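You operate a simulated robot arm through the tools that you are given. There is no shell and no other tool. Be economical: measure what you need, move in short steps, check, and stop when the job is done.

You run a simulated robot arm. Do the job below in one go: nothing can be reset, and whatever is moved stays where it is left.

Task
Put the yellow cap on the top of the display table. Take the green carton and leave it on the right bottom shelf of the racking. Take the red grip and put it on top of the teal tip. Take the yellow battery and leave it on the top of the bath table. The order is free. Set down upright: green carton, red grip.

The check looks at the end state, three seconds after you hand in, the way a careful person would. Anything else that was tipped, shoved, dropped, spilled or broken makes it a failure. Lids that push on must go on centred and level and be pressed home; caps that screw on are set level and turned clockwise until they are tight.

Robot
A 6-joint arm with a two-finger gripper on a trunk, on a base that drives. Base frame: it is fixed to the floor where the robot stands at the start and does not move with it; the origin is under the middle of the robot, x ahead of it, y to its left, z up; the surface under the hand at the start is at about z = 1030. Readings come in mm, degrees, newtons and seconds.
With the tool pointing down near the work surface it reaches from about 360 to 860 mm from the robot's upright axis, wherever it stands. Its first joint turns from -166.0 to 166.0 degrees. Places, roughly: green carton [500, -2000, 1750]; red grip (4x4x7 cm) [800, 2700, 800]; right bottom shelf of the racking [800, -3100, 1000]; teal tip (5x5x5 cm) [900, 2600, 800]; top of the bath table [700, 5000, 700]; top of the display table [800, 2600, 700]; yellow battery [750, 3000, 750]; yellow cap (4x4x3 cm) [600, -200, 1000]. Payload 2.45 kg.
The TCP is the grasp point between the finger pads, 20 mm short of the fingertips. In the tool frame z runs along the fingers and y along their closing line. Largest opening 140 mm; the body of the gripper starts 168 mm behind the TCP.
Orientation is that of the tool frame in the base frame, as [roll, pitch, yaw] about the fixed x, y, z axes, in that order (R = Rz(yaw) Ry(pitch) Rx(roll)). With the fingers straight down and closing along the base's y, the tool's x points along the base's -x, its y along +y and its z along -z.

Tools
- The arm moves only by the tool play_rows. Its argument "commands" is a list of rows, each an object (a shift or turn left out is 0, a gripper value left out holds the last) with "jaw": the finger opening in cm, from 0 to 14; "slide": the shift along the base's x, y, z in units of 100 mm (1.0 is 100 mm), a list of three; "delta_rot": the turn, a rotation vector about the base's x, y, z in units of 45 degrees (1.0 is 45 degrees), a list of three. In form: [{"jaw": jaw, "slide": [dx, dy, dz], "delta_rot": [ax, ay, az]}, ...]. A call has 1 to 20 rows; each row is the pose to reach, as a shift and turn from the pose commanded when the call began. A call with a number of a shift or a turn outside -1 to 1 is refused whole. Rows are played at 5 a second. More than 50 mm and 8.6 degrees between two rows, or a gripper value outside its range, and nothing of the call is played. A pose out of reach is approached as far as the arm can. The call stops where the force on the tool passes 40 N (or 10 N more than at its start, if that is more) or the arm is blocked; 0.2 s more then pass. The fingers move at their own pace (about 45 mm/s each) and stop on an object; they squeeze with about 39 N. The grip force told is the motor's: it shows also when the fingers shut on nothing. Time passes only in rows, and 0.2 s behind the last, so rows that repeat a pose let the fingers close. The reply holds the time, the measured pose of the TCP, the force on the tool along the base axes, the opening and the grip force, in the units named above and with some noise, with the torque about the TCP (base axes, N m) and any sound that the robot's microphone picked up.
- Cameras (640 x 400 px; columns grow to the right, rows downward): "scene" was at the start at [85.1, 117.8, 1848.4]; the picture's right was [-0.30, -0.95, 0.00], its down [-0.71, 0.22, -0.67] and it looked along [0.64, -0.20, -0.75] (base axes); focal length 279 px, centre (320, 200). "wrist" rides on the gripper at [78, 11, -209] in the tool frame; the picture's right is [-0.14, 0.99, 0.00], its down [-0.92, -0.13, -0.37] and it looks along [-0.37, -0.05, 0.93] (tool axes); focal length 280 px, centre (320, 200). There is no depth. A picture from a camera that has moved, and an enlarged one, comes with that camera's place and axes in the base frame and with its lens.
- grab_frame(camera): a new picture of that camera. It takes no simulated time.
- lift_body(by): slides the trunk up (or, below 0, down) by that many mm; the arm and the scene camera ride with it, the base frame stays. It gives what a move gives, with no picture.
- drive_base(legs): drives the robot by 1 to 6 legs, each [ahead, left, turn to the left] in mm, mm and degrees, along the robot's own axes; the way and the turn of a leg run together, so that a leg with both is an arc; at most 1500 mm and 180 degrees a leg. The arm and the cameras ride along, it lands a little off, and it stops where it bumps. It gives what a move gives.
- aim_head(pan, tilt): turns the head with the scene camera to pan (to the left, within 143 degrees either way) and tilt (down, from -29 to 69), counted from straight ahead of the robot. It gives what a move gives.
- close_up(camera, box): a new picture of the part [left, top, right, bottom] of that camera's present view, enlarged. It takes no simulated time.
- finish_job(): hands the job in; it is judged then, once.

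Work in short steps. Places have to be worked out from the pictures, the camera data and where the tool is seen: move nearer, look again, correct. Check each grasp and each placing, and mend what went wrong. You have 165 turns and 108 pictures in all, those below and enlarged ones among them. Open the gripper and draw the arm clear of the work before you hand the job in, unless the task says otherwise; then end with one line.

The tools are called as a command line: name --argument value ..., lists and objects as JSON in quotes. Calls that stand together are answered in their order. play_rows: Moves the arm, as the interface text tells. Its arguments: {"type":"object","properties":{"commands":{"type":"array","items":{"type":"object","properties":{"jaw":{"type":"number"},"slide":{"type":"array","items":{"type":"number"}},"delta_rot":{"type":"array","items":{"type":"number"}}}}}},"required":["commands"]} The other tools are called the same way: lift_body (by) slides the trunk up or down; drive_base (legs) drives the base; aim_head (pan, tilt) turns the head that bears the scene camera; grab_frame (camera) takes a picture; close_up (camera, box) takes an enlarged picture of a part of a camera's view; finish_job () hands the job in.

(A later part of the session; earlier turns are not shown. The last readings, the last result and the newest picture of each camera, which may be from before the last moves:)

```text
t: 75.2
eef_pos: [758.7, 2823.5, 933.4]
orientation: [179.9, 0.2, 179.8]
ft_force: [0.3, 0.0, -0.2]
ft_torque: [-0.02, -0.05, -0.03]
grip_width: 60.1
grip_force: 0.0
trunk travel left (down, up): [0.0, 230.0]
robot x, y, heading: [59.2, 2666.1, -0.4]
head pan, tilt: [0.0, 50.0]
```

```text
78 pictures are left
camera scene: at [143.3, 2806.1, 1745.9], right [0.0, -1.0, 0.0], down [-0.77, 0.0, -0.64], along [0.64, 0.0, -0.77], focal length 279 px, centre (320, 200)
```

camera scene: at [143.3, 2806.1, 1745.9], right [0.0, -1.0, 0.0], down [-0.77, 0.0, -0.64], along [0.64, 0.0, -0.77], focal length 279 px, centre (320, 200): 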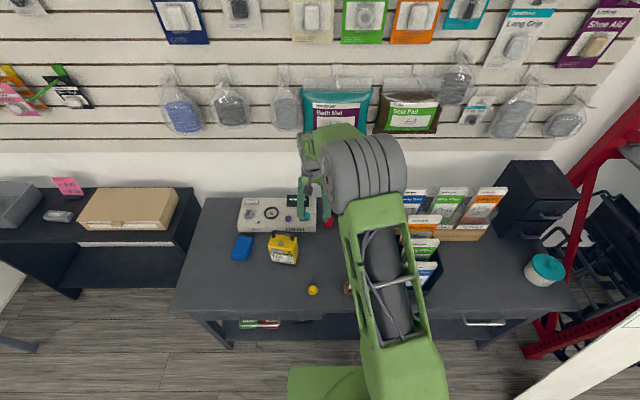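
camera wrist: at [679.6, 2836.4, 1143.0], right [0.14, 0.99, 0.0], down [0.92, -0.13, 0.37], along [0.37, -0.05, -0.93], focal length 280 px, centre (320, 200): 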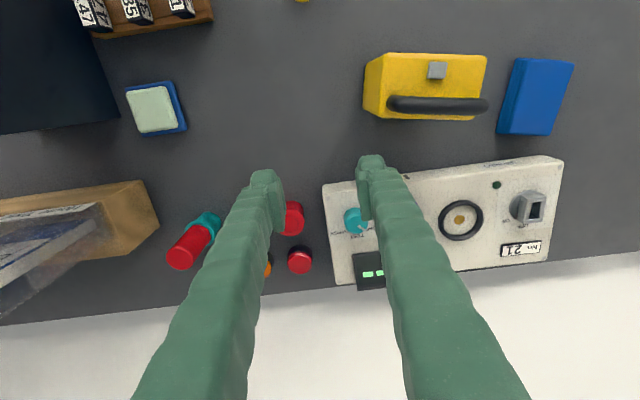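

Stack looks upright. Battery body is about 100 (y) × 59 (x) mm centred near [700, 2955]; I'll grip it along x, so rotate the gripper 90° while moving above it.

play_rows --commands '[{"jaw": 10, "slide": [-0.05, 0, 0.4], "delta_rot": [0, 0, 0.17]}, {"slide": [-0.1, 0.1, 0.7], "delta_rot": [0, 0, 0.34]}, {"slide": [-0.15, 0.2, 0.8], "delta_rot": [0, 0, 0.5]}, {"slide": [-0.2, 0.3, 0.8], "delta_rot": [0, 0, 0.67]}, {"slide": [-0.25, 0.45, 0.8], "delta_rot": [0, 0, 0.84]}, {"slide": [-0.3, 0.6, 0.8], "delta_rot": [0, 0, 1.0]}, {"slide": [-0.3, 0.6, 0.8], "delta_rot": [0, 0, 1.0]}]'

play_rows --commands '[{"slide": [-0.05, 0, 0], "delta_rot": [0, 0, 0.17]}, {"slide": [-0.1, 0.1, 0], "delta_rot": [0, 0, 0.34]}, {"slide": [-0.15, 0.2, 0], "delta_rot": [0, 0, 0.5]}, {"slide": [-0.2, 0.3, 0], "delta_rot": [0, 0, 0.67]}, {"slide": [-0.25, 0.45, 0], "delta_rot": [0, 0, 0.84]}, {"slide": [-0.28, 0.65, 0], "delta_rot": [0, 0, 1.0]}, {"slide": [-0.28, 0.65, 0], "delta_rot": [0, 0, 1.0]}]'

grab_frame --camera "wrist"

```text
t: 76.8
eef_pos: [727.9, 2884.2, 1013.5]
orientation: [179.9, 0.1, -135.2]
ft_force: [-0.4, -0.8, -0.1]
ft_torque: [0.01, 0.02, -0.01]
grip_width: 100.0
grip_force: 0.0
trunk travel left (down, up): [0.0, 230.0]
robot x, y, heading: [54.0, 2663.9, -0.0]
head pan, tilt: [0.0, 50.0]
```

```text
t: 78.4
eef_pos: [702.0, 2949.5, 1014.6]
orientation: [179.9, 0.3, -90.2]
ft_force: [0.1, 0.9, 1.1]
ft_torque: [-0.07, 0.0, -0.01]
grip_width: 99.7
grip_force: 0.0
trunk travel left (down, up): [0.0, 230.0]
robot x, y, heading: [56.7, 2665.2, -0.3]
head pan, tilt: [0.0, 50.0]
```

```text
77 pictures are left
camera wrist: at [689.8, 2872.7, 1223.6], right [-0.99, 0.14, 0.0], down [0.13, 0.92, 0.37], along [0.05, 0.37, -0.93], focal length 280 px, centre (320, 200)
```

wrist: 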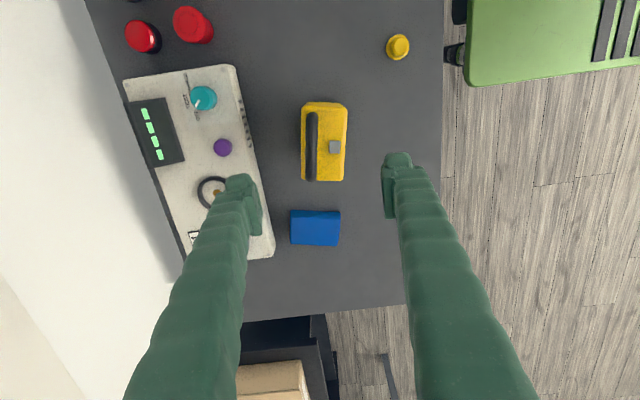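

Battery centre ≈[692, 2947], its long axis turned about 9° clockwise. I align and lower to z≈925.

play_rows --commands '[{"slide": [-0.05, 0, -0.2], "delta_rot": [0, 0, -0.1]}, {"slide": [-0.1, -0.02, -0.5], "delta_rot": [0, 0, -0.2]}, {"slide": [-0.1, -0.02, -0.85], "delta_rot": [0, 0, -0.2]}, {"slide": [-0.1, -0.02, -0.85], "delta_rot": [0, 0, -0.2]}]'

grab_frame --camera "wrist"

close_up --camera "scene" --box '[220, 160, 380, 300]'

```text
t: 79.4
eef_pos: [689.4, 2947.8, 927.2]
orientation: [179.9, 0.2, -99.4]
ft_force: [1.0, 0.1, -0.5]
ft_torque: [0.03, -0.01, -0.04]
grip_width: 100.1
grip_force: 0.1
trunk travel left (down, up): [0.0, 230.0]
robot x, y, heading: [52.5, 2664.3, -0.5]
head pan, tilt: [0.0, 50.0]
```

```text
76 pictures are left
camera wrist: at [665.7, 2873.6, 1137.2], right [-0.96, 0.3, 0.0], down [0.28, 0.89, 0.37], along [0.11, 0.35, -0.93], focal length 280 px, centre (320, 200)
```

wrist: 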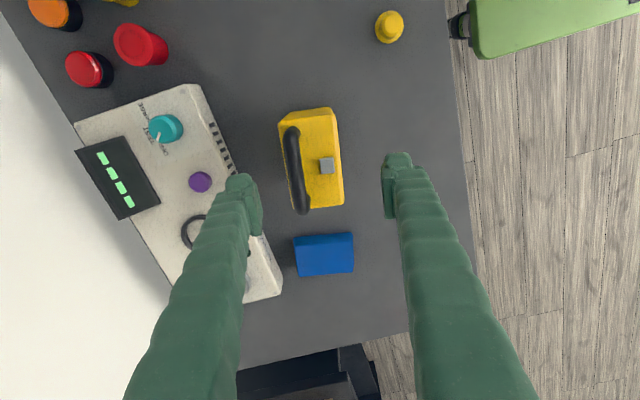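

```text
2.86 times, centred on (300, 230) of scene
camera zoom: at [143.4, 2806.1, 1745.9], right [0.0, -1.0, 0.0], down [-0.77, 0.0, -0.64], along [0.64, 0.0, -0.77], focal length 798 px, centre (377, 114)
```

zoom: 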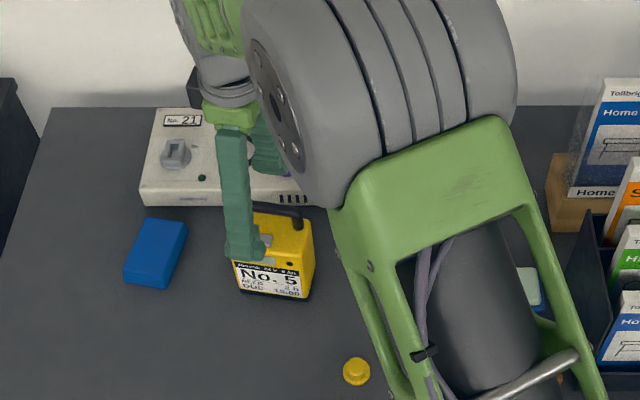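

Aligned in yaw; centre ≈[695, 2950]. Lowering to z≈835 with wider opening, then look.

play_rows --commands '[{"jaw": 11, "slide": [0.05, 0.02, -0.1]}, {"slide": [0.05, 0.02, -0.5]}, {"slide": [0.05, 0.02, -0.92]}, {"slide": [0.05, 0.02, -0.92]}]'

grab_frame --camera "wrist"

```text
t: 80.4
eef_pos: [696.7, 2948.4, 838.4]
orientation: [-180.0, 0.2, -99.3]
ft_force: [0.2, 0.4, 0.1]
ft_torque: [-0.02, 0.03, 0.02]
grip_width: 110.1
grip_force: 0.1
trunk travel left (down, up): [0.0, 230.0]
robot x, y, heading: [54.5, 2663.9, -0.3]
head pan, tilt: [0.0, 50.0]
```

```text
74 pictures are left
camera wrist: at [672.7, 2873.5, 1047.6], right [-0.96, 0.3, 0.0], down [0.27, 0.89, 0.37], along [0.11, 0.36, -0.93], focal length 280 px, centre (320, 200)
```

wrist: 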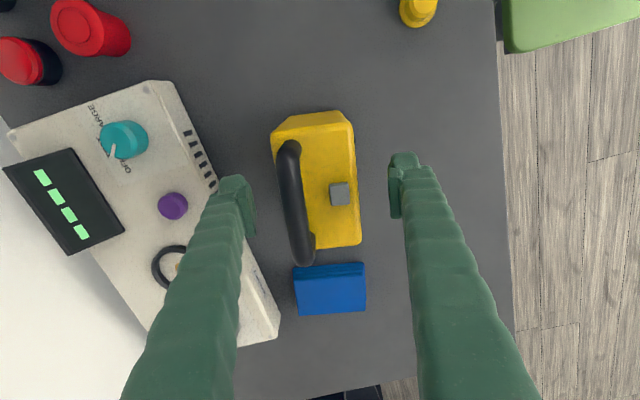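

Centred between the fingers. Descend to z≈793 and close.

play_rows --commands '[{"slide": [0, 0, -0.25]}, {"slide": [0, 0, -0.45]}, {"slide": [0, 0, -0.45]}, {"jaw": 4, "slide": [0, 0, -0.45]}, {"slide": [0, 0, -0.45]}, {"slide": [0, 0, -0.45]}, {"slide": [0, 0, -0.45]}, {"slide": [0, 0, -0.45]}, {"slide": [0, 0, -0.45]}]'

grab_frame --camera "wrist"

```text
t: 82.4
eef_pos: [696.0, 2948.0, 792.3]
orientation: [-180.0, 0.1, -99.2]
ft_force: [2.7, 0.5, -0.1]
ft_torque: [0.06, -0.01, -0.17]
grip_width: 62.3
grip_force: 39.2
trunk travel left (down, up): [0.0, 230.0]
robot x, y, heading: [56.6, 2663.7, -0.4]
head pan, tilt: [0.0, 50.0]
```

```text
73 pictures are left
camera wrist: at [672.4, 2873.5, 1002.3], right [-0.96, 0.3, 0.0], down [0.27, 0.89, 0.37], along [0.11, 0.36, -0.93], focal length 280 px, centre (320, 200)
```

wrist: 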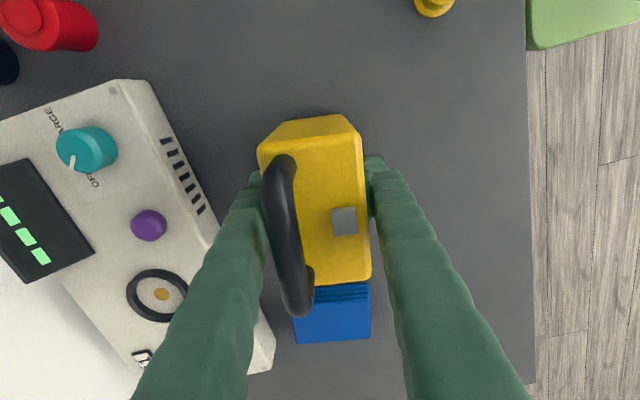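

Gripped at 62 mm. Lift and check.

play_rows --commands '[{"slide": [0, 0, 0.2]}, {"slide": [0, 0, 0.5]}, {"slide": [0, 0, 0.8]}, {"slide": [0, 0, 1.0]}, {"slide": [0, 0, 1.0]}]'

play_rows --commands '[{"slide": [0, 0, 0.4]}, {"slide": [0, 0, 0.8]}, {"slide": [0, 0, 1.0]}, {"slide": [-0.4, 0, 1.0]}, {"slide": [-0.8, 0, 1.0]}, {"slide": [-1.0, 0, 1.0]}]'

grab_frame --camera "wrist"

grab_frame --camera "scene"

```text
t: 83.6
eef_pos: [695.7, 2948.9, 891.6]
orientation: [179.9, 0.0, -99.2]
ft_force: [0.0, 0.3, -13.0]
ft_torque: [0.03, -0.03, 0.03]
grip_width: 62.4
grip_force: 38.4
trunk travel left (down, up): [0.0, 230.0]
robot x, y, heading: [53.3, 2666.3, -0.3]
head pan, tilt: [0.0, 50.0]
```

```text
t: 85.0
eef_pos: [595.8, 2950.0, 993.3]
orientation: [179.8, 0.2, -99.3]
ft_force: [-0.2, 0.7, -12.8]
ft_torque: [0.07, -0.03, -0.01]
grip_width: 62.6
grip_force: 38.7
trunk travel left (down, up): [0.0, 230.0]
robot x, y, heading: [58.9, 2667.7, -0.3]
head pan, tilt: [0.0, 50.0]
```

```text
72 pictures are left
camera wrist: at [571.7, 2875.4, 1202.5], right [-0.96, 0.3, 0.0], down [0.27, 0.89, 0.37], along [0.11, 0.36, -0.93], focal length 280 px, centre (320, 200)
```

wrist: 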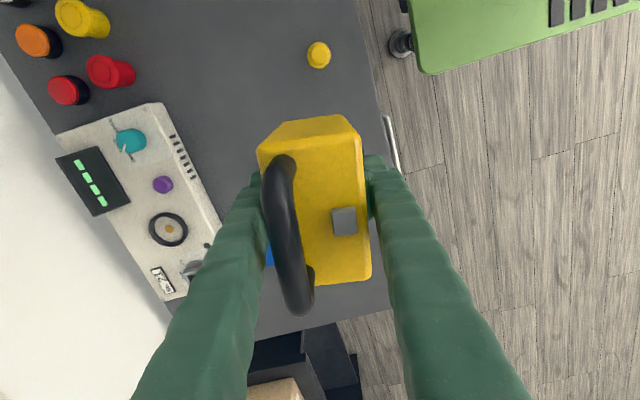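

```text
71 pictures are left
camera scene: at [144.0, 2806.5, 1745.8], right [0.0, -1.0, 0.0], down [-0.77, 0.0, -0.64], along [0.64, 0.0, -0.77], focal length 279 px, centre (320, 200)
```

scene: 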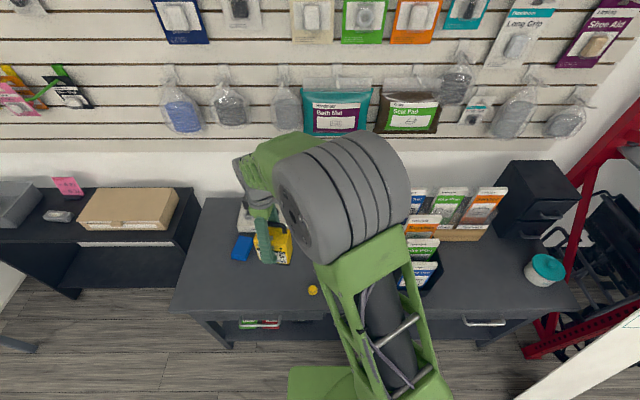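

Battery (≈1.3 kg) secure. I back away from the table, drive left, and look for the bath table.

drive_base --legs '[[-550, 0, 0], [0, 1200, 0]]'

aim_head --pan 35 --tilt 30

grab_frame --camera "scene"

```text
t: 98.7
eef_pos: [51.3, 4168.5, 993.2]
orientation: [179.9, 0.1, -99.7]
ft_force: [0.5, 0.4, -13.6]
ft_torque: [0.06, 0.0, -0.01]
grip_width: 62.7
grip_force: 39.9
trunk travel left (down, up): [0.0, 230.0]
robot x, y, heading: [-488.4, 3885.3, -0.6]
head pan, tilt: [0.0, 50.0]
```

```text
t: 99.8
eef_pos: [50.8, 4168.6, 993.7]
orientation: [179.9, 0.0, -99.7]
ft_force: [0.1, 0.1, -12.2]
ft_torque: [0.05, -0.01, -0.01]
grip_width: 62.7
grip_force: 38.7
trunk travel left (down, up): [0.0, 230.0]
robot x, y, heading: [-491.1, 3884.9, -0.9]
head pan, tilt: [35.0, 30.0]
```

```text
70 pictures are left
camera scene: at [-403.4, 4078.9, 1775.3], right [0.56, -0.83, 0.0], down [-0.41, -0.28, -0.87], along [0.71, 0.49, -0.5], focal length 279 px, centre (320, 200)
```

scene: 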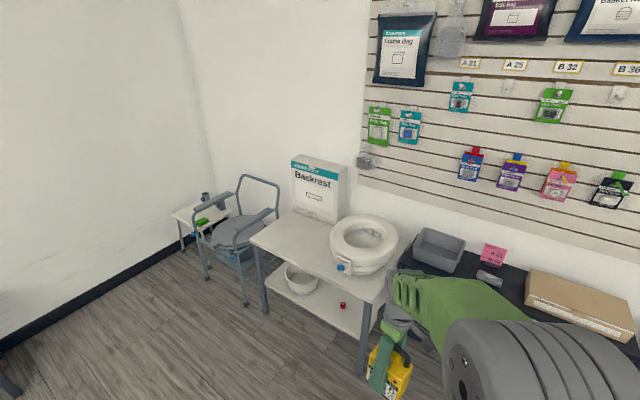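

The bath table is the white one: front edge x≈475, y≈4400–5210, with free space around [590, 5010]. I drive so that the arm in its present pose hangs over that area.

drive_base --legs '[[0, 850, 0.8], [480, 0, 0]]'

aim_head --pan 15 --tilt 50

grab_frame --camera "scene"

grab_frame --camera "wrist"

```text
t: 110.0
eef_pos: [539.7, 5014.9, 993.2]
orientation: [179.9, 0.1, -99.6]
ft_force: [0.7, -0.5, -12.1]
ft_torque: [0.08, 0.05, 0.03]
grip_width: 62.5
grip_force: 39.4
trunk travel left (down, up): [0.0, 230.0]
robot x, y, heading: [-1.6, 4735.6, -0.5]
head pan, tilt: [35.0, 30.0]
```

```text
t: 110.9
eef_pos: [539.5, 5013.2, 992.5]
orientation: [-180.0, 0.2, -99.6]
ft_force: [-0.5, -0.9, -12.2]
ft_torque: [0.07, -0.03, -0.02]
grip_width: 62.6
grip_force: 38.6
trunk travel left (down, up): [0.0, 230.0]
robot x, y, heading: [-1.2, 4733.7, -0.6]
head pan, tilt: [15.0, 50.0]
```

```text
69 pictures are left
camera scene: at [84.6, 4893.2, 1745.9], right [0.25, -0.97, 0.0], down [-0.74, -0.19, -0.64], along [0.62, 0.16, -0.77], focal length 279 px, centre (320, 200)
```

scene: 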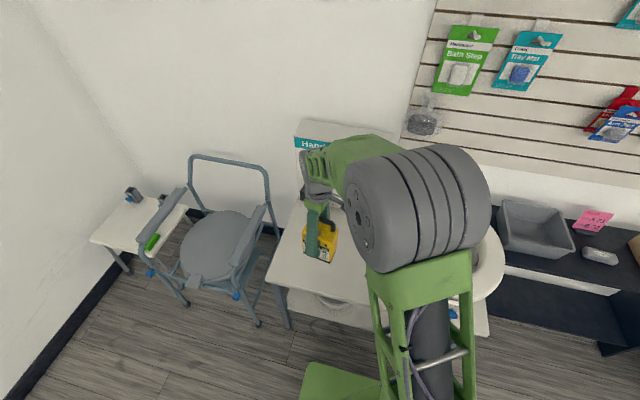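

```text
68 pictures are left
camera wrist: at [515.3, 4939.1, 1202.1], right [-0.95, 0.3, 0.0], down [0.28, 0.89, 0.37], along [0.11, 0.35, -0.93], focal length 280 px, centre (320, 200)
```

wrist: 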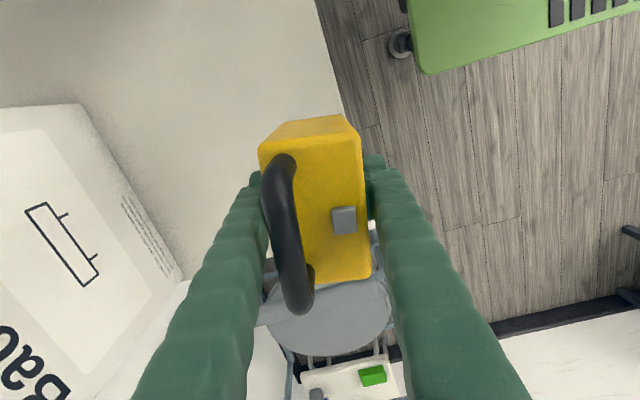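

Free white area below. I shift 60 mm in x and lower, then look.

play_rows --commands '[{"slide": [0.3, 0, 0]}, {"slide": [0.6, 0, 0]}, {"slide": [0.6, 0, -0.4]}, {"slide": [0.6, 0, -0.8]}, {"slide": [0.6, 0, -1.0]}, {"slide": [0.6, 0, -1.0]}]'

grab_frame --camera "wrist"

close_up --camera "scene" --box '[240, 150, 400, 310]'

```text
t: 112.3
eef_pos: [599.6, 5010.6, 892.5]
orientation: [179.8, 0.0, -99.7]
ft_force: [-0.8, -0.4, -12.2]
ft_torque: [0.07, -0.03, -0.02]
grip_width: 62.8
grip_force: 38.8
trunk travel left (down, up): [0.0, 230.0]
robot x, y, heading: [-2.5, 4732.0, -0.6]
head pan, tilt: [15.0, 50.0]
```

```text
67 pictures are left
camera wrist: at [575.0, 4937.7, 1102.0], right [-0.95, 0.3, 0.0], down [0.28, 0.89, 0.37], along [0.11, 0.35, -0.93], focal length 280 px, centre (320, 200)
```

wrist: 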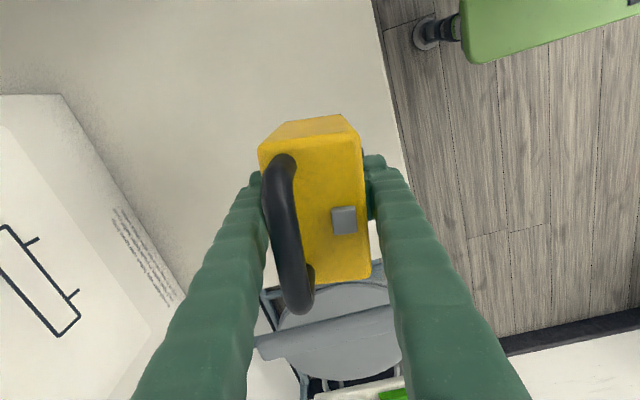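

```text
2.50 times, centred on (320, 230) of scene
camera zoom: at [84.6, 4893.1, 1745.8], right [0.25, -0.97, 0.0], down [-0.74, -0.19, -0.64], along [0.62, 0.16, -0.77], focal length 698 px, centre (320, 125)
```

zoom: 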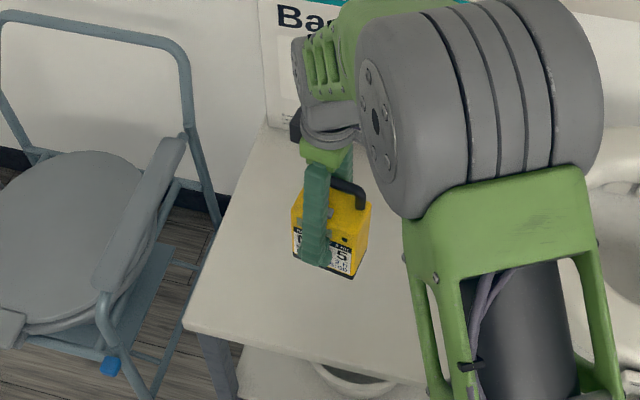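

Battery is well inside the table edge (left edge y≈5200). Lowering.

play_rows --commands '[{"slide": [0, 0, -0.4]}, {"slide": [0, 0, -0.7]}, {"slide": [0, 0, -0.85]}, {"slide": [0, 0, -0.9]}, {"slide": [0, 0, -0.93]}, {"slide": [0, 0, -0.96]}, {"slide": [0, 0, -0.99]}]'

```text
t: 113.9
eef_pos: [598.7, 5012.2, 794.6]
orientation: [179.9, 0.1, -99.7]
ft_force: [0.0, -0.3, -13.3]
ft_torque: [0.05, 0.02, -0.01]
grip_width: 62.4
grip_force: 38.8
trunk travel left (down, up): [0.0, 230.0]
robot x, y, heading: [-0.6, 4734.4, -0.5]
head pan, tilt: [15.0, 50.0]
```

No contact yet; smaller steps.

play_rows --commands '[{"slide": [0, 0, -0.03]}, {"slide": [0, 0, -0.06]}, {"slide": [0, 0, -0.09]}, {"slide": [0, 0, -0.12]}]'

close_up --camera "scene" --box '[280, 190, 360, 270]'

```text
t: 114.9
eef_pos: [599.4, 5013.5, 781.8]
orientation: [179.7, 0.1, -99.6]
ft_force: [0.9, -0.6, -12.8]
ft_torque: [0.08, 0.0, -0.04]
grip_width: 62.5
grip_force: 38.9
trunk travel left (down, up): [0.0, 230.0]
robot x, y, heading: [-2.6, 4733.8, -0.6]
head pan, tilt: [15.0, 50.0]
```

```text
5.00 times, centred on (320, 230) of scene
camera zoom: at [84.7, 4893.1, 1745.8], right [0.25, -0.97, 0.0], down [-0.74, -0.19, -0.64], along [0.62, 0.16, -0.77], focal length 1396 px, centre (320, 50)
```

zoom: 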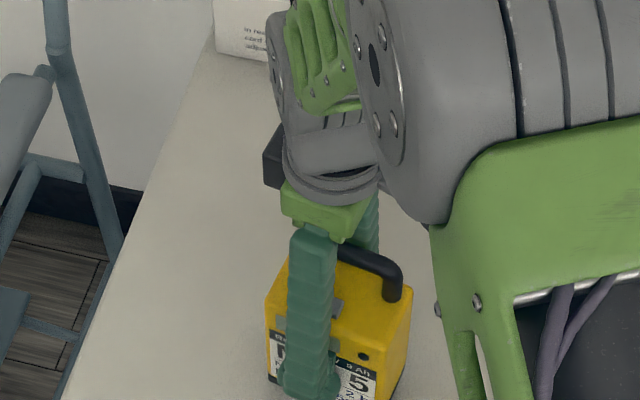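

Still free; keep stepping down.

play_rows --commands '[{"slide": [0, 0, -0.03]}, {"slide": [0, 0, -0.06]}, {"slide": [0, 0, -0.09]}, {"slide": [0, 0, -0.12]}]'

close_up --camera "scene" --box '[270, 210, 370, 310]'

```text
t: 115.9
eef_pos: [599.4, 5013.6, 775.3]
orientation: [-179.8, 0.4, -99.7]
ft_force: [-5.6, 0.0, 31.5]
ft_torque: [-0.64, 0.45, -0.07]
grip_width: 62.6
grip_force: 39.1
trunk travel left (down, up): [0.0, 230.0]
robot x, y, heading: [0.3, 4729.3, -0.6]
head pan, tilt: [15.0, 50.0]
```

```text
4.00 times, centred on (320, 260) of scene
camera zoom: at [80.7, 4891.6, 1746.7], right [0.25, -0.97, 0.0], down [-0.74, -0.19, -0.64], along [0.62, 0.16, -0.76], focal length 1117 px, centre (320, -40)
```

zoom: 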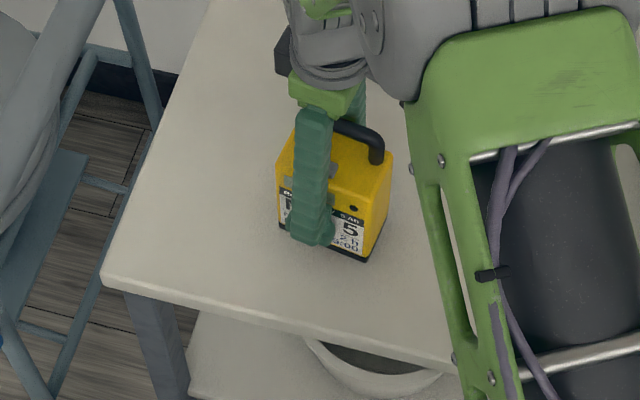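

Landed (31 N). I relax the command by 5 mm, then open.

play_rows --commands '[{"slide": [0, 0, 0.03]}, {"slide": [0, 0, 0.05]}, {"slide": [0, 0, 0.05]}]'

play_rows --commands '[{"jaw": 8}, {"jaw": 10}, {"jaw": 10}, {"jaw": 10}, {"slide": [0, 0, 0.4]}, {"slide": [0, 0, 0.8]}, {"slide": [0, 0, 1.0]}, {"slide": [0, 0, 1.0]}]'

play_rows --commands '[{"slide": [0, 0, 0.4]}, {"slide": [0, 0, 0.8]}, {"slide": [0, 0, 1.0]}, {"slide": [-0.4, 0, 1.0]}, {"slide": [-0.8, 0, 1.0]}, {"slide": [-1.0, 0, 1.0]}]'

grab_frame --camera "scene"

```text
t: 116.7
eef_pos: [598.4, 5013.2, 773.7]
orientation: [-179.9, 0.2, -99.6]
ft_force: [2.9, 5.0, 1.4]
ft_torque: [1.0, -0.74, 0.06]
grip_width: 62.7
grip_force: 38.6
trunk travel left (down, up): [0.0, 230.0]
robot x, y, heading: [1.4, 4728.3, -0.9]
head pan, tilt: [15.0, 50.0]
```

```text
t: 118.5
eef_pos: [597.6, 5015.0, 874.5]
orientation: [179.9, 0.3, -99.6]
ft_force: [0.8, -0.4, -0.7]
ft_torque: [-0.01, -0.03, -0.04]
grip_width: 100.2
grip_force: 0.2
trunk travel left (down, up): [0.0, 230.0]
robot x, y, heading: [-3.3, 4733.5, -0.5]
head pan, tilt: [15.0, 50.0]
```

```text
t: 119.9
eef_pos: [499.7, 5013.2, 973.5]
orientation: [179.9, 0.1, -99.6]
ft_force: [0.5, 0.3, -0.9]
ft_torque: [0.01, 0.01, 0.01]
grip_width: 100.2
grip_force: 0.1
trunk travel left (down, up): [0.0, 230.0]
robot x, y, heading: [-2.1, 4733.6, -0.5]
head pan, tilt: [15.0, 50.0]
```

```text
63 pictures are left
camera scene: at [83.6, 4892.5, 1745.9], right [0.25, -0.97, 0.0], down [-0.74, -0.19, -0.64], along [0.62, 0.16, -0.77], focal length 279 px, centre (320, 200)
```

scene: 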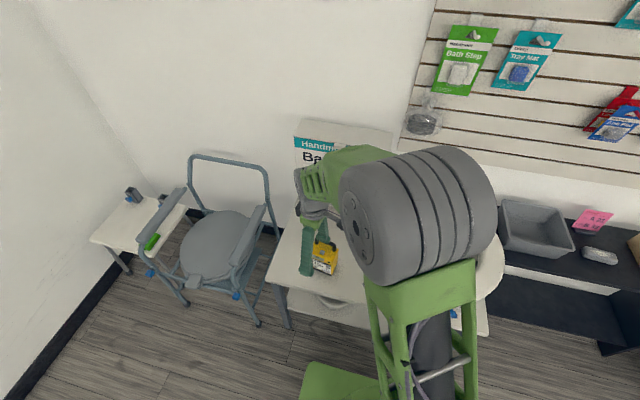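

Battery stands on the bath table. I return along the clear lane toward the green carton and look ahead from y≈200.

drive_base --legs '[[-520, 0, 0.5], [0, -1500, 0], [0, -1500, 0], [0, -1500, 0]]'

aim_head --pan -60 --tilt 20

grab_frame --camera "scene"

```text
t: 161.8
eef_pos: [-88.5, 488.3, 974.6]
orientation: [179.8, 0.1, -99.3]
ft_force: [0.4, 0.7, -0.4]
ft_torque: [0.01, 0.0, -0.02]
grip_width: 99.9
grip_force: 0.1
trunk travel left (down, up): [0.0, 230.0]
robot x, y, heading: [-586.9, 203.2, -0.3]
head pan, tilt: [15.0, 50.0]
```

```text
t: 163.3
eef_pos: [-88.8, 488.3, 974.4]
orientation: [179.9, 0.1, -99.4]
ft_force: [-0.1, 0.5, 0.5]
ft_torque: [0.01, -0.01, -0.01]
grip_width: 100.2
grip_force: 0.1
trunk travel left (down, up): [0.0, 230.0]
robot x, y, heading: [-593.2, 206.3, -0.5]
head pan, tilt: [-60.0, 20.0]
```

```text
62 pictures are left
camera scene: at [-531.9, 264.9, 1791.5], right [-0.87, -0.5, 0.0], down [-0.17, 0.3, -0.94], along [0.47, -0.82, -0.34], focal length 279 px, centre (320, 200)
```

scene: 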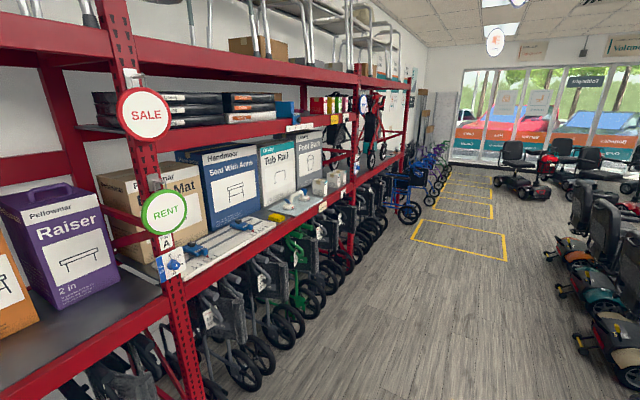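

The carton is likely on the upper shelf among small coloured boxes. Lane is clear; I drive right 2000 mm, raise the trunk, and look.

drive_base --legs '[[0, -1200, 0.4], [0, -1000, 0]]'

lift_body --by 230

aim_head --pan -10 --tilt 15

grab_frame --camera "scene"

```text
t: 182.5
eef_pos: [-64.4, -1651.2, 974.4]
orientation: [179.9, 0.3, -96.9]
ft_force: [0.3, 0.1, 0.2]
ft_torque: [-0.02, -0.02, 0.01]
grip_width: 99.9
grip_force: 0.1
trunk travel left (down, up): [0.0, 230.0]
robot x, y, heading: [-550.8, -1952.7, 2.0]
head pan, tilt: [-60.0, 20.0]
```

```text
t: 184.9
eef_pos: [-63.3, -1652.4, 1203.2]
orientation: [179.9, 0.1, -97.1]
ft_force: [0.7, -0.2, 0.1]
ft_torque: [0.02, 0.01, 0.01]
grip_width: 100.2
grip_force: 0.0
trunk travel left (down, up): [-230.0, 0.0]
robot x, y, heading: [-551.4, -1955.3, 2.1]
head pan, tilt: [-60.0, 20.0]
```

```text
t: 186.1
eef_pos: [-62.8, -1651.0, 1203.8]
orientation: [179.9, 0.2, -96.9]
ft_force: [0.6, 0.1, -0.1]
ft_torque: [0.0, -0.01, 0.01]
grip_width: 100.0
grip_force: 0.1
trunk travel left (down, up): [-230.0, 0.0]
robot x, y, heading: [-551.8, -1956.4, 2.0]
head pan, tilt: [-10.0, 15.0]
```

```text
61 pictures are left
camera scene: at [-455.0, -1826.7, 2029.6], right [-0.14, -0.99, 0.0], down [-0.26, 0.04, -0.97], along [0.96, -0.14, -0.26], focal length 279 px, centre (320, 200)
```

scene: 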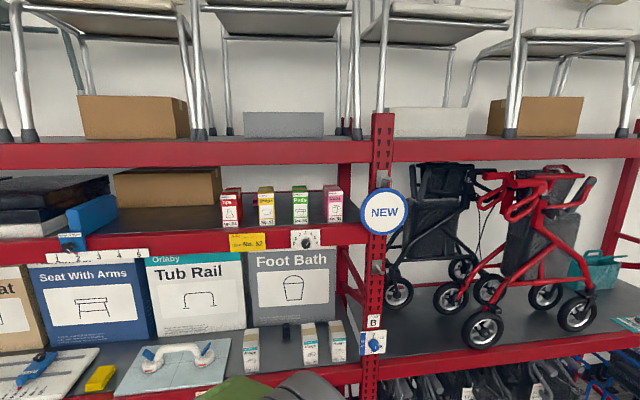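

close_up --camera "scene" --box '[190, 130, 410, 260]'

```text
2.91 times, centred on (300, 195) of scene
camera zoom: at [-455.0, -1826.7, 2029.6], right [-0.14, -0.99, 0.0], down [-0.26, 0.04, -0.97], along [0.96, -0.14, -0.26], focal length 812 px, centre (378, 214)
```

zoom: 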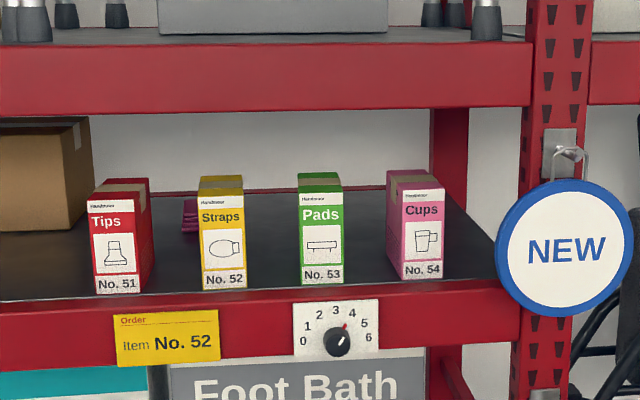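

Green carton "Pads No. 53" stands at about [545 front, -1897], on a shelf at z≈1669, with the beam above at ≈1869: a horizontal frontal grasp is needed. I straighten heading and bring the gripper yaw back, raising the arm.

drive_base --legs '[[0, 55, -2]]'

play_rows --commands '[{"jaw": 9, "slide": [0, -0.15, 0.15], "delta_rot": [0, 0, -0.17]}, {"slide": [0, -0.3, 0.3], "delta_rot": [0, 0, -0.34]}, {"slide": [0, -0.5, 0.5], "delta_rot": [0, 0, -0.5]}, {"slide": [0, -0.7, 0.7], "delta_rot": [0, 0, -0.67]}, {"slide": [0, -0.85, 0.85], "delta_rot": [0, 0, -0.84]}, {"slide": [0, -1.0, 1.0], "delta_rot": [0, 0, -1.0]}, {"slide": [0, -1.0, 1.0], "delta_rot": [0, 0, -1.0]}]'

play_rows --commands '[{"slide": [0, -0.15, 0.15], "delta_rot": [0, 0, -0.16]}, {"slide": [0, -0.3, 0.3], "delta_rot": [0, 0, -0.32]}, {"slide": [0, -0.5, 0.5], "delta_rot": [0, 0, -0.48]}, {"slide": [0, -0.7, 0.7], "delta_rot": [0, 0, -0.64]}, {"slide": [0, -0.85, 0.85], "delta_rot": [0, 0, -0.8]}, {"slide": [0, -1.0, 1.0], "delta_rot": [0, 0, -0.8]}, {"slide": [0, -1.0, 1.0], "delta_rot": [0, 0, -0.8]}]'

```text
t: 187.2
eef_pos: [-54.7, -1613.5, 1203.3]
orientation: [179.9, 0.0, -99.1]
ft_force: [-0.7, 0.3, 0.3]
ft_torque: [-0.07, 0.02, -0.03]
grip_width: 100.0
grip_force: 0.0
trunk travel left (down, up): [-230.0, 0.0]
robot x, y, heading: [-554.4, -1900.0, 0.0]
head pan, tilt: [-10.0, 15.0]
```

```text
t: 188.8
eef_pos: [-54.8, -1713.7, 1303.7]
orientation: [179.8, 0.1, -144.2]
ft_force: [1.2, -0.9, 0.5]
ft_torque: [0.0, 0.01, 0.02]
grip_width: 89.9
grip_force: 0.1
trunk travel left (down, up): [-230.0, 0.0]
robot x, y, heading: [-558.4, -1900.6, -0.2]
head pan, tilt: [-10.0, 15.0]
```

```text
t: 190.4
eef_pos: [-54.7, -1813.1, 1405.4]
orientation: [179.8, 0.2, 179.9]
ft_force: [0.2, -0.7, 0.1]
ft_torque: [-0.04, 0.01, -0.01]
grip_width: 89.9
grip_force: 0.1
trunk travel left (down, up): [-230.0, 0.0]
robot x, y, heading: [-557.3, -1899.7, -0.2]
head pan, tilt: [-10.0, 15.0]
```

Now pitch the tool up to horizontal (−90° about y), pushing forward and up.

play_rows --commands '[{"slide": [0.15, -0.15, 0.15], "delta_rot": [0, -0.17, 0]}, {"slide": [0.3, -0.3, 0.3], "delta_rot": [0, -0.34, 0]}, {"slide": [0.45, -0.5, 0.45], "delta_rot": [0, -0.5, 0]}, {"slide": [0.6, -0.7, 0.6], "delta_rot": [0, -0.67, 0]}, {"slide": [0.8, -0.87, 0.8], "delta_rot": [0, -0.84, 0]}, {"slide": [1.0, -0.87, 1.0], "delta_rot": [0, -1.0, 0]}, {"slide": [1.0, -0.87, 1.0], "delta_rot": [0, -1.0, 0]}]'

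play_rows --commands '[{"slide": [0.15, 0, 0.15], "delta_rot": [0, -0.17, 0]}, {"slide": [0.3, 0, 0.3], "delta_rot": [0, -0.34, 0]}, {"slide": [0.45, 0, 0.45], "delta_rot": [0, -0.5, 0]}, {"slide": [0.6, 0, 0.6], "delta_rot": [0, -0.67, 0]}, {"slide": [0.8, 0, 0.8], "delta_rot": [0, -0.84, 0]}, {"slide": [1.0, 0, 1.0], "delta_rot": [0, -1.0, 0]}, {"slide": [1.0, 0, 1.0], "delta_rot": [0, -1.0, 0]}]'

grab_frame --camera "wrist"

grab_frame --camera "scene"

```text
t: 192.0
eef_pos: [47.6, -1902.3, 1505.3]
orientation: [179.8, 45.1, 179.8]
ft_force: [0.0, -0.2, 0.0]
ft_torque: [0.01, -0.02, 0.01]
grip_width: 89.7
grip_force: 0.1
trunk travel left (down, up): [-230.0, 0.0]
robot x, y, heading: [-556.2, -1901.3, 0.1]
head pan, tilt: [-10.0, 15.0]
```

```text
t: 193.6
eef_pos: [147.0, -1902.8, 1604.6]
orientation: [23.1, 89.8, 23.2]
ft_force: [0.8, 1.5, -0.3]
ft_torque: [0.0, 0.03, 0.01]
grip_width: 89.8
grip_force: 0.0
trunk travel left (down, up): [-230.0, 0.0]
robot x, y, heading: [-553.9, -1901.4, -0.5]
head pan, tilt: [-10.0, 15.0]
```

```text
59 pictures are left
camera wrist: at [-64.3, -1890.0, 1526.3], right [0.0, 0.99, 0.14], down [-0.37, -0.13, 0.92], along [0.93, -0.05, 0.37], focal length 280 px, centre (320, 200)
```

wrist: 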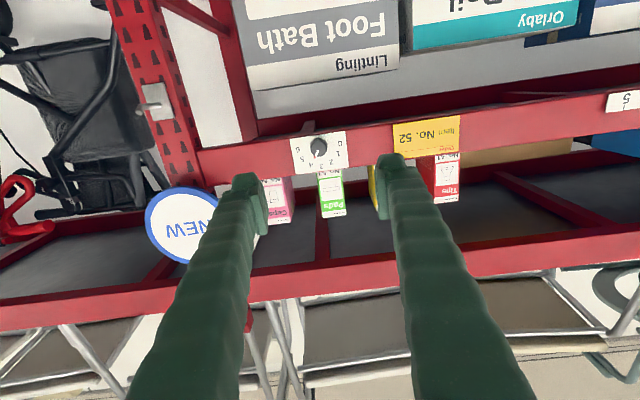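

```text
58 pictures are left
camera scene: at [-452.7, -1775.7, 2029.8], right [-0.18, -0.98, 0.0], down [-0.25, 0.05, -0.97], along [0.95, -0.17, -0.26], focal length 279 px, centre (320, 200)
```

scene: 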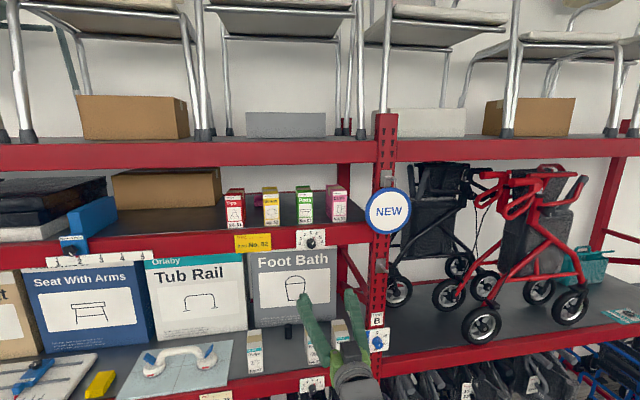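

Tool is horizontal and centred near y. Carton front ≈ x 486, z 1694–1800. Raise to z≈1745 here, then drive 180 mm forward and look.

play_rows --commands '[{"slide": [0, 0.05, 0.4]}, {"slide": [0, 0.1, 0.8]}, {"slide": [0, 0.1, 1.0]}, {"slide": [0, 0.1, 1.0]}]'

play_rows --commands '[{"slide": [0, 0, 0.2]}, {"slide": [0, 0, 0.4]}, {"slide": [0, 0, 0.4]}]'

drive_base --legs '[[180, 0, 0]]'

grab_frame --camera "wrist"

grab_frame --camera "scene"

```text
t: 194.6
eef_pos: [145.2, -1891.1, 1704.4]
orientation: [40.0, 89.8, 40.1]
ft_force: [0.4, -0.4, 0.3]
ft_torque: [-0.02, -0.01, 0.0]
grip_width: 90.0
grip_force: 0.0
trunk travel left (down, up): [-230.0, 0.0]
robot x, y, heading: [-551.5, -1899.6, -0.0]
head pan, tilt: [-10.0, 15.0]
```

```text
t: 195.4
eef_pos: [145.5, -1891.1, 1744.1]
orientation: [36.7, 89.8, 36.7]
ft_force: [0.5, 0.2, 0.3]
ft_torque: [-0.02, -0.01, 0.02]
grip_width: 89.8
grip_force: 0.3
trunk travel left (down, up): [-230.0, 0.0]
robot x, y, heading: [-554.2, -1899.9, -0.1]
head pan, tilt: [-10.0, 15.0]
```

```text
t: 196.9
eef_pos: [325.1, -1893.7, 1742.9]
orientation: [49.2, 90.0, 49.2]
ft_force: [0.1, 0.3, 0.2]
ft_torque: [-0.02, -0.02, -0.01]
grip_width: 90.3
grip_force: 0.0
trunk travel left (down, up): [-230.0, 0.0]
robot x, y, heading: [-372.5, -1899.3, -0.5]
head pan, tilt: [-10.0, 15.0]
```

```text
57 pictures are left
camera wrist: at [115.5, -1880.9, 1665.1], right [0.0, 0.99, 0.14], down [-0.37, -0.13, 0.92], along [0.93, -0.05, 0.37], focal length 280 px, centre (320, 200)
```

wrist: 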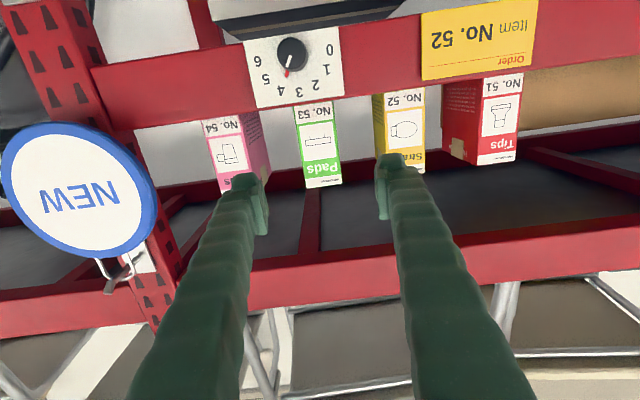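

```text
56 pictures are left
camera scene: at [-271.0, -1776.5, 2029.6], right [-0.18, -0.98, 0.0], down [-0.26, 0.05, -0.97], along [0.95, -0.17, -0.26], focal length 279 px, centre (320, 200)
```

scene: 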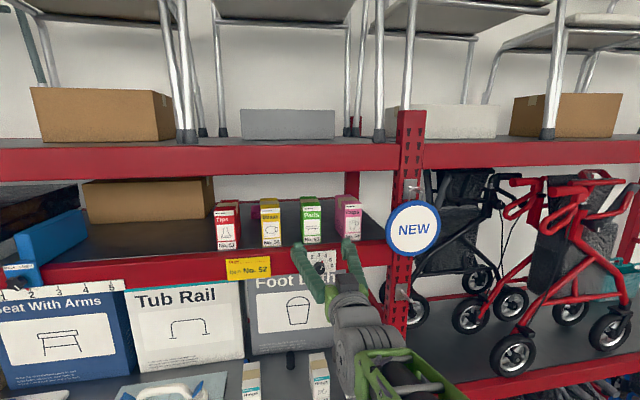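

I enlarge both views for precise triangulation.

close_up --camera "scene" --box '[250, 180, 370, 260]'

close_up --camera "wrist" --box '[240, 60, 440, 220]'

```text
5.00 times, centred on (310, 220) of scene
camera zoom: at [-271.0, -1776.5, 2029.6], right [-0.18, -0.98, 0.0], down [-0.26, 0.05, -0.97], along [0.95, -0.17, -0.26], focal length 1396 px, centre (370, 100)
```

zoom: 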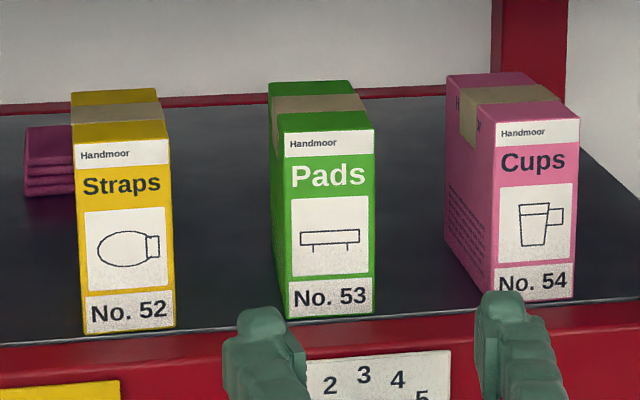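

```text
2.50 times, centred on (340, 140) of wrist
camera zoom: at [115.5, -1880.9, 1665.1], right [0.0, 0.99, 0.14], down [-0.37, -0.13, 0.92], along [0.93, -0.05, 0.37], focal length 701 px, centre (270, 350)
```

zoom: 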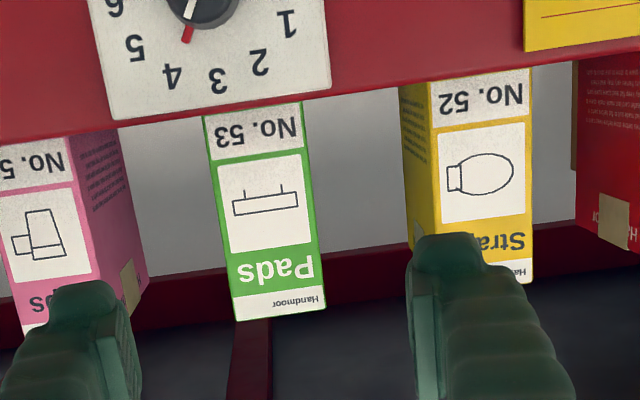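

Carton: front face x≈506, y≈-1891, z 1682–1799, 53 mm wide, ~105 deep. Drive 90 mm closer, then reach in with the arm.

drive_base --legs '[[90, 0, 0.4]]'

close_up --camera "wrist" --box '[220, 40, 420, 200]'

```text
t: 198.0
eef_pos: [413.9, -1890.3, 1743.2]
orientation: [52.0, 89.9, 52.3]
ft_force: [0.7, -0.4, -0.2]
ft_torque: [0.01, -0.04, 0.01]
grip_width: 89.9
grip_force: 0.0
trunk travel left (down, up): [-230.0, 0.0]
robot x, y, heading: [-285.7, -1900.4, -0.0]
head pan, tilt: [-10.0, 15.0]
```

```text
2.50 times, centred on (320, 120) of wrist
camera zoom: at [204.5, -1878.2, 1665.1], right [-0.01, 0.99, 0.14], down [-0.37, -0.13, 0.92], along [0.93, -0.05, 0.37], focal length 701 px, centre (320, 400)
```

zoom: 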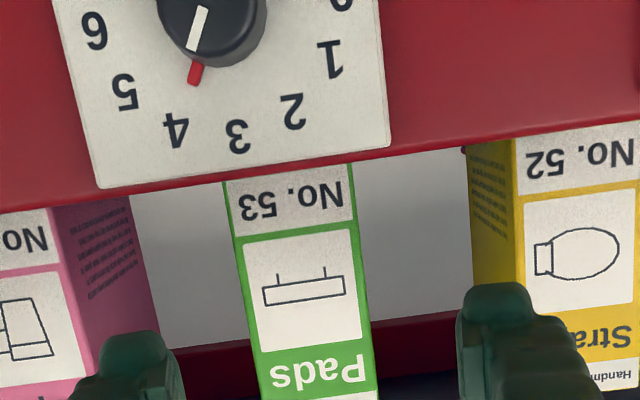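

Carton is centred within ~3 mm. I advance 128 mm in two calls.

play_rows --commands '[{"slide": [0.2, -0.02, 0]}, {"slide": [0.4, -0.02, 0]}, {"slide": [0.6, -0.02, 0]}, {"slide": [0.6, -0.02, 0]}]'

grab_frame --camera "wrist"

close_up --camera "scene" --box '[250, 180, 410, 300]'

```text
t: 199.0
eef_pos: [469.7, -1891.2, 1743.9]
orientation: [29.8, 89.8, 30.1]
ft_force: [-1.3, 0.9, -0.3]
ft_torque: [-0.04, 0.03, 0.01]
grip_width: 90.0
grip_force: 0.0
trunk travel left (down, up): [-230.0, 0.0]
robot x, y, heading: [-286.8, -1901.2, 0.1]
head pan, tilt: [-10.0, 15.0]
```

```text
52 pictures are left
camera wrist: at [261.4, -1879.1, 1665.8], right [-0.01, 0.99, 0.14], down [-0.37, -0.13, 0.92], along [0.93, -0.05, 0.37], focal length 280 px, centre (320, 200)
```

wrist: 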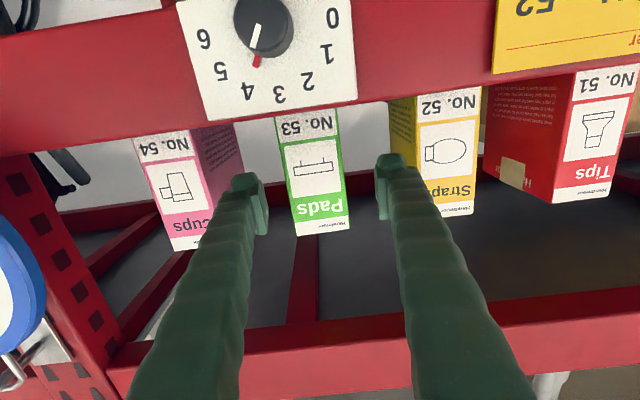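

```text
3.33 times, centred on (330, 240) of scene
camera zoom: at [-185.4, -1776.0, 2029.7], right [-0.17, -0.98, 0.0], down [-0.25, 0.04, -0.97], along [0.95, -0.17, -0.26], focal length 931 px, centre (287, 67)
```

zoom: 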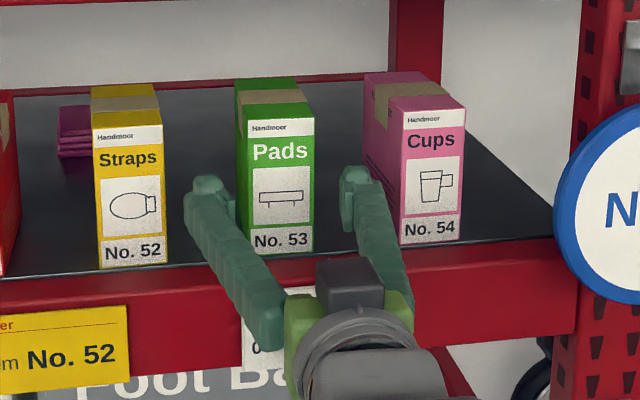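

Clearances to neighbours are ≥35 mm. Advance 75 mm more, shift -2 mm, and close.

play_rows --commands '[{"slide": [0.25, -0.02, 0]}, {"slide": [0.5, -0.02, 0]}, {"slide": [0.75, -0.02, 0]}, {"slide": [0.75, -0.02, 0]}, {"jaw": 4, "slide": [0.75, -0.02, 0]}, {"slide": [0.75, -0.02, 0]}, {"slide": [0.75, -0.02, 0]}, {"slide": [0.75, -0.02, 0]}, {"slide": [0.75, -0.02, 0]}]'

grab_frame --camera "wrist"

```text
t: 201.0
eef_pos: [548.1, -1894.1, 1741.7]
orientation: [49.9, 89.9, 50.2]
ft_force: [0.3, -0.9, 0.3]
ft_torque: [0.02, 0.07, 0.02]
grip_width: 56.3
grip_force: 39.1
trunk travel left (down, up): [-230.0, 0.0]
robot x, y, heading: [-286.5, -1899.8, 0.2]
head pan, tilt: [-10.0, 15.0]
```

```text
50 pictures are left
camera wrist: at [338.1, -1881.9, 1665.9], right [-0.01, 0.99, 0.14], down [-0.37, -0.13, 0.92], along [0.93, -0.05, 0.37], focal length 280 px, centre (320, 200)
```

wrist: 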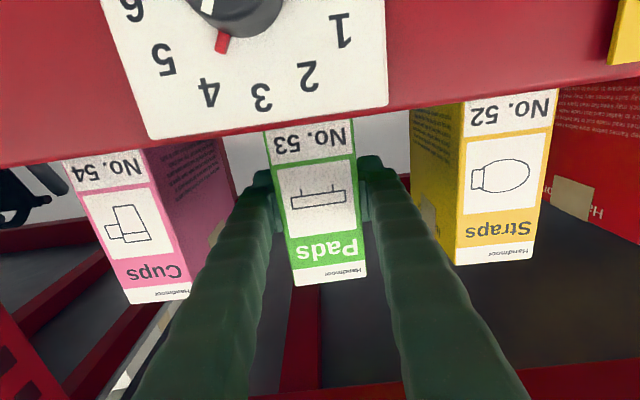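

Gripped at 56 mm. Lift 22 mm, then draw straight out.

play_rows --commands '[{"slide": [0, 0, 0.1]}, {"slide": [0, 0, 0.22]}, {"slide": [0, 0, 0.22]}, {"slide": [-0.25, 0, 0.22]}, {"slide": [-0.5, 0, 0.22]}, {"slide": [-0.75, 0, 0.22]}, {"slide": [-1.0, 0, 0.22]}, {"slide": [-1.0, 0, 0.22]}]'

grab_frame --camera "wrist"

drive_base --legs '[[-300, 0, 0]]'

aim_head --pan -50 --tilt 30

grab_frame --camera "scene"

```text
t: 202.8
eef_pos: [448.8, -1893.1, 1764.1]
orientation: [53.1, 89.8, 53.5]
ft_force: [0.7, -0.2, -2.9]
ft_torque: [0.0, 0.03, 0.01]
grip_width: 56.3
grip_force: 38.5
trunk travel left (down, up): [-230.0, 0.0]
robot x, y, heading: [-287.5, -1898.3, 0.0]
head pan, tilt: [-10.0, 15.0]
```

```text
49 pictures are left
camera wrist: at [239.4, -1881.6, 1687.3], right [-0.01, 0.99, 0.14], down [-0.37, -0.13, 0.92], along [0.93, -0.05, 0.37], focal length 280 px, centre (320, 200)
```

wrist: 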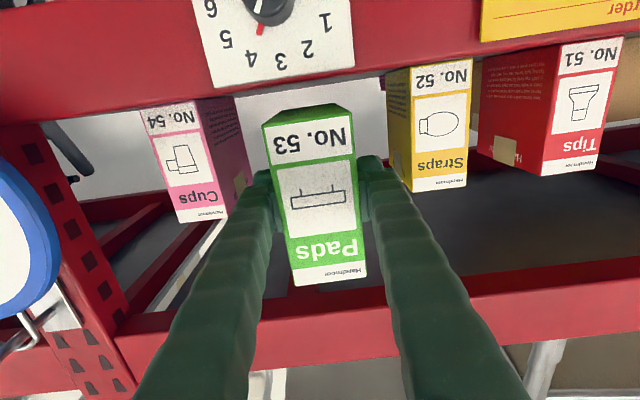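

```text
t: 204.9
eef_pos: [145.8, -1891.1, 1766.5]
orientation: [31.8, 89.8, 32.5]
ft_force: [-0.9, 0.4, -2.1]
ft_torque: [-0.04, 0.07, -0.02]
grip_width: 56.3
grip_force: 39.2
trunk travel left (down, up): [-230.0, 0.0]
robot x, y, heading: [-587.5, -1899.3, 0.1]
head pan, tilt: [-10.0, 15.0]
```

```text
t: 205.9
eef_pos: [147.6, -1890.6, 1766.0]
orientation: [41.9, 89.8, 42.2]
ft_force: [-1.1, -0.4, -1.6]
ft_torque: [-0.02, 0.07, 0.03]
grip_width: 56.2
grip_force: 39.2
trunk travel left (down, up): [-230.0, 0.0]
robot x, y, heading: [-589.2, -1899.9, 0.3]
head pan, tilt: [-50.0, 30.0]
```

```text
48 pictures are left
camera scene: at [-518.1, -1829.8, 2005.5], right [-0.76, -0.65, 0.0], down [-0.32, 0.38, -0.87], along [0.56, -0.66, -0.5], focal length 279 px, centre (320, 200)
```

scene: 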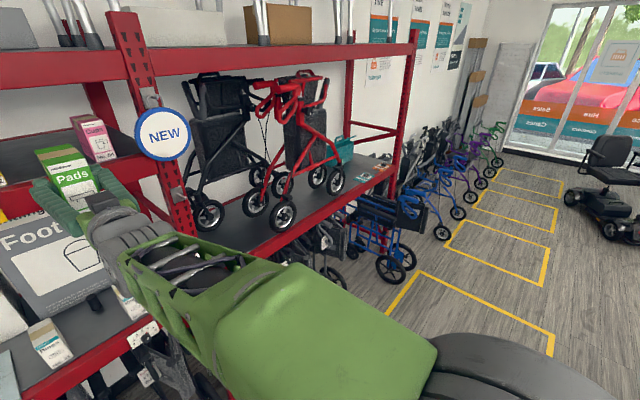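

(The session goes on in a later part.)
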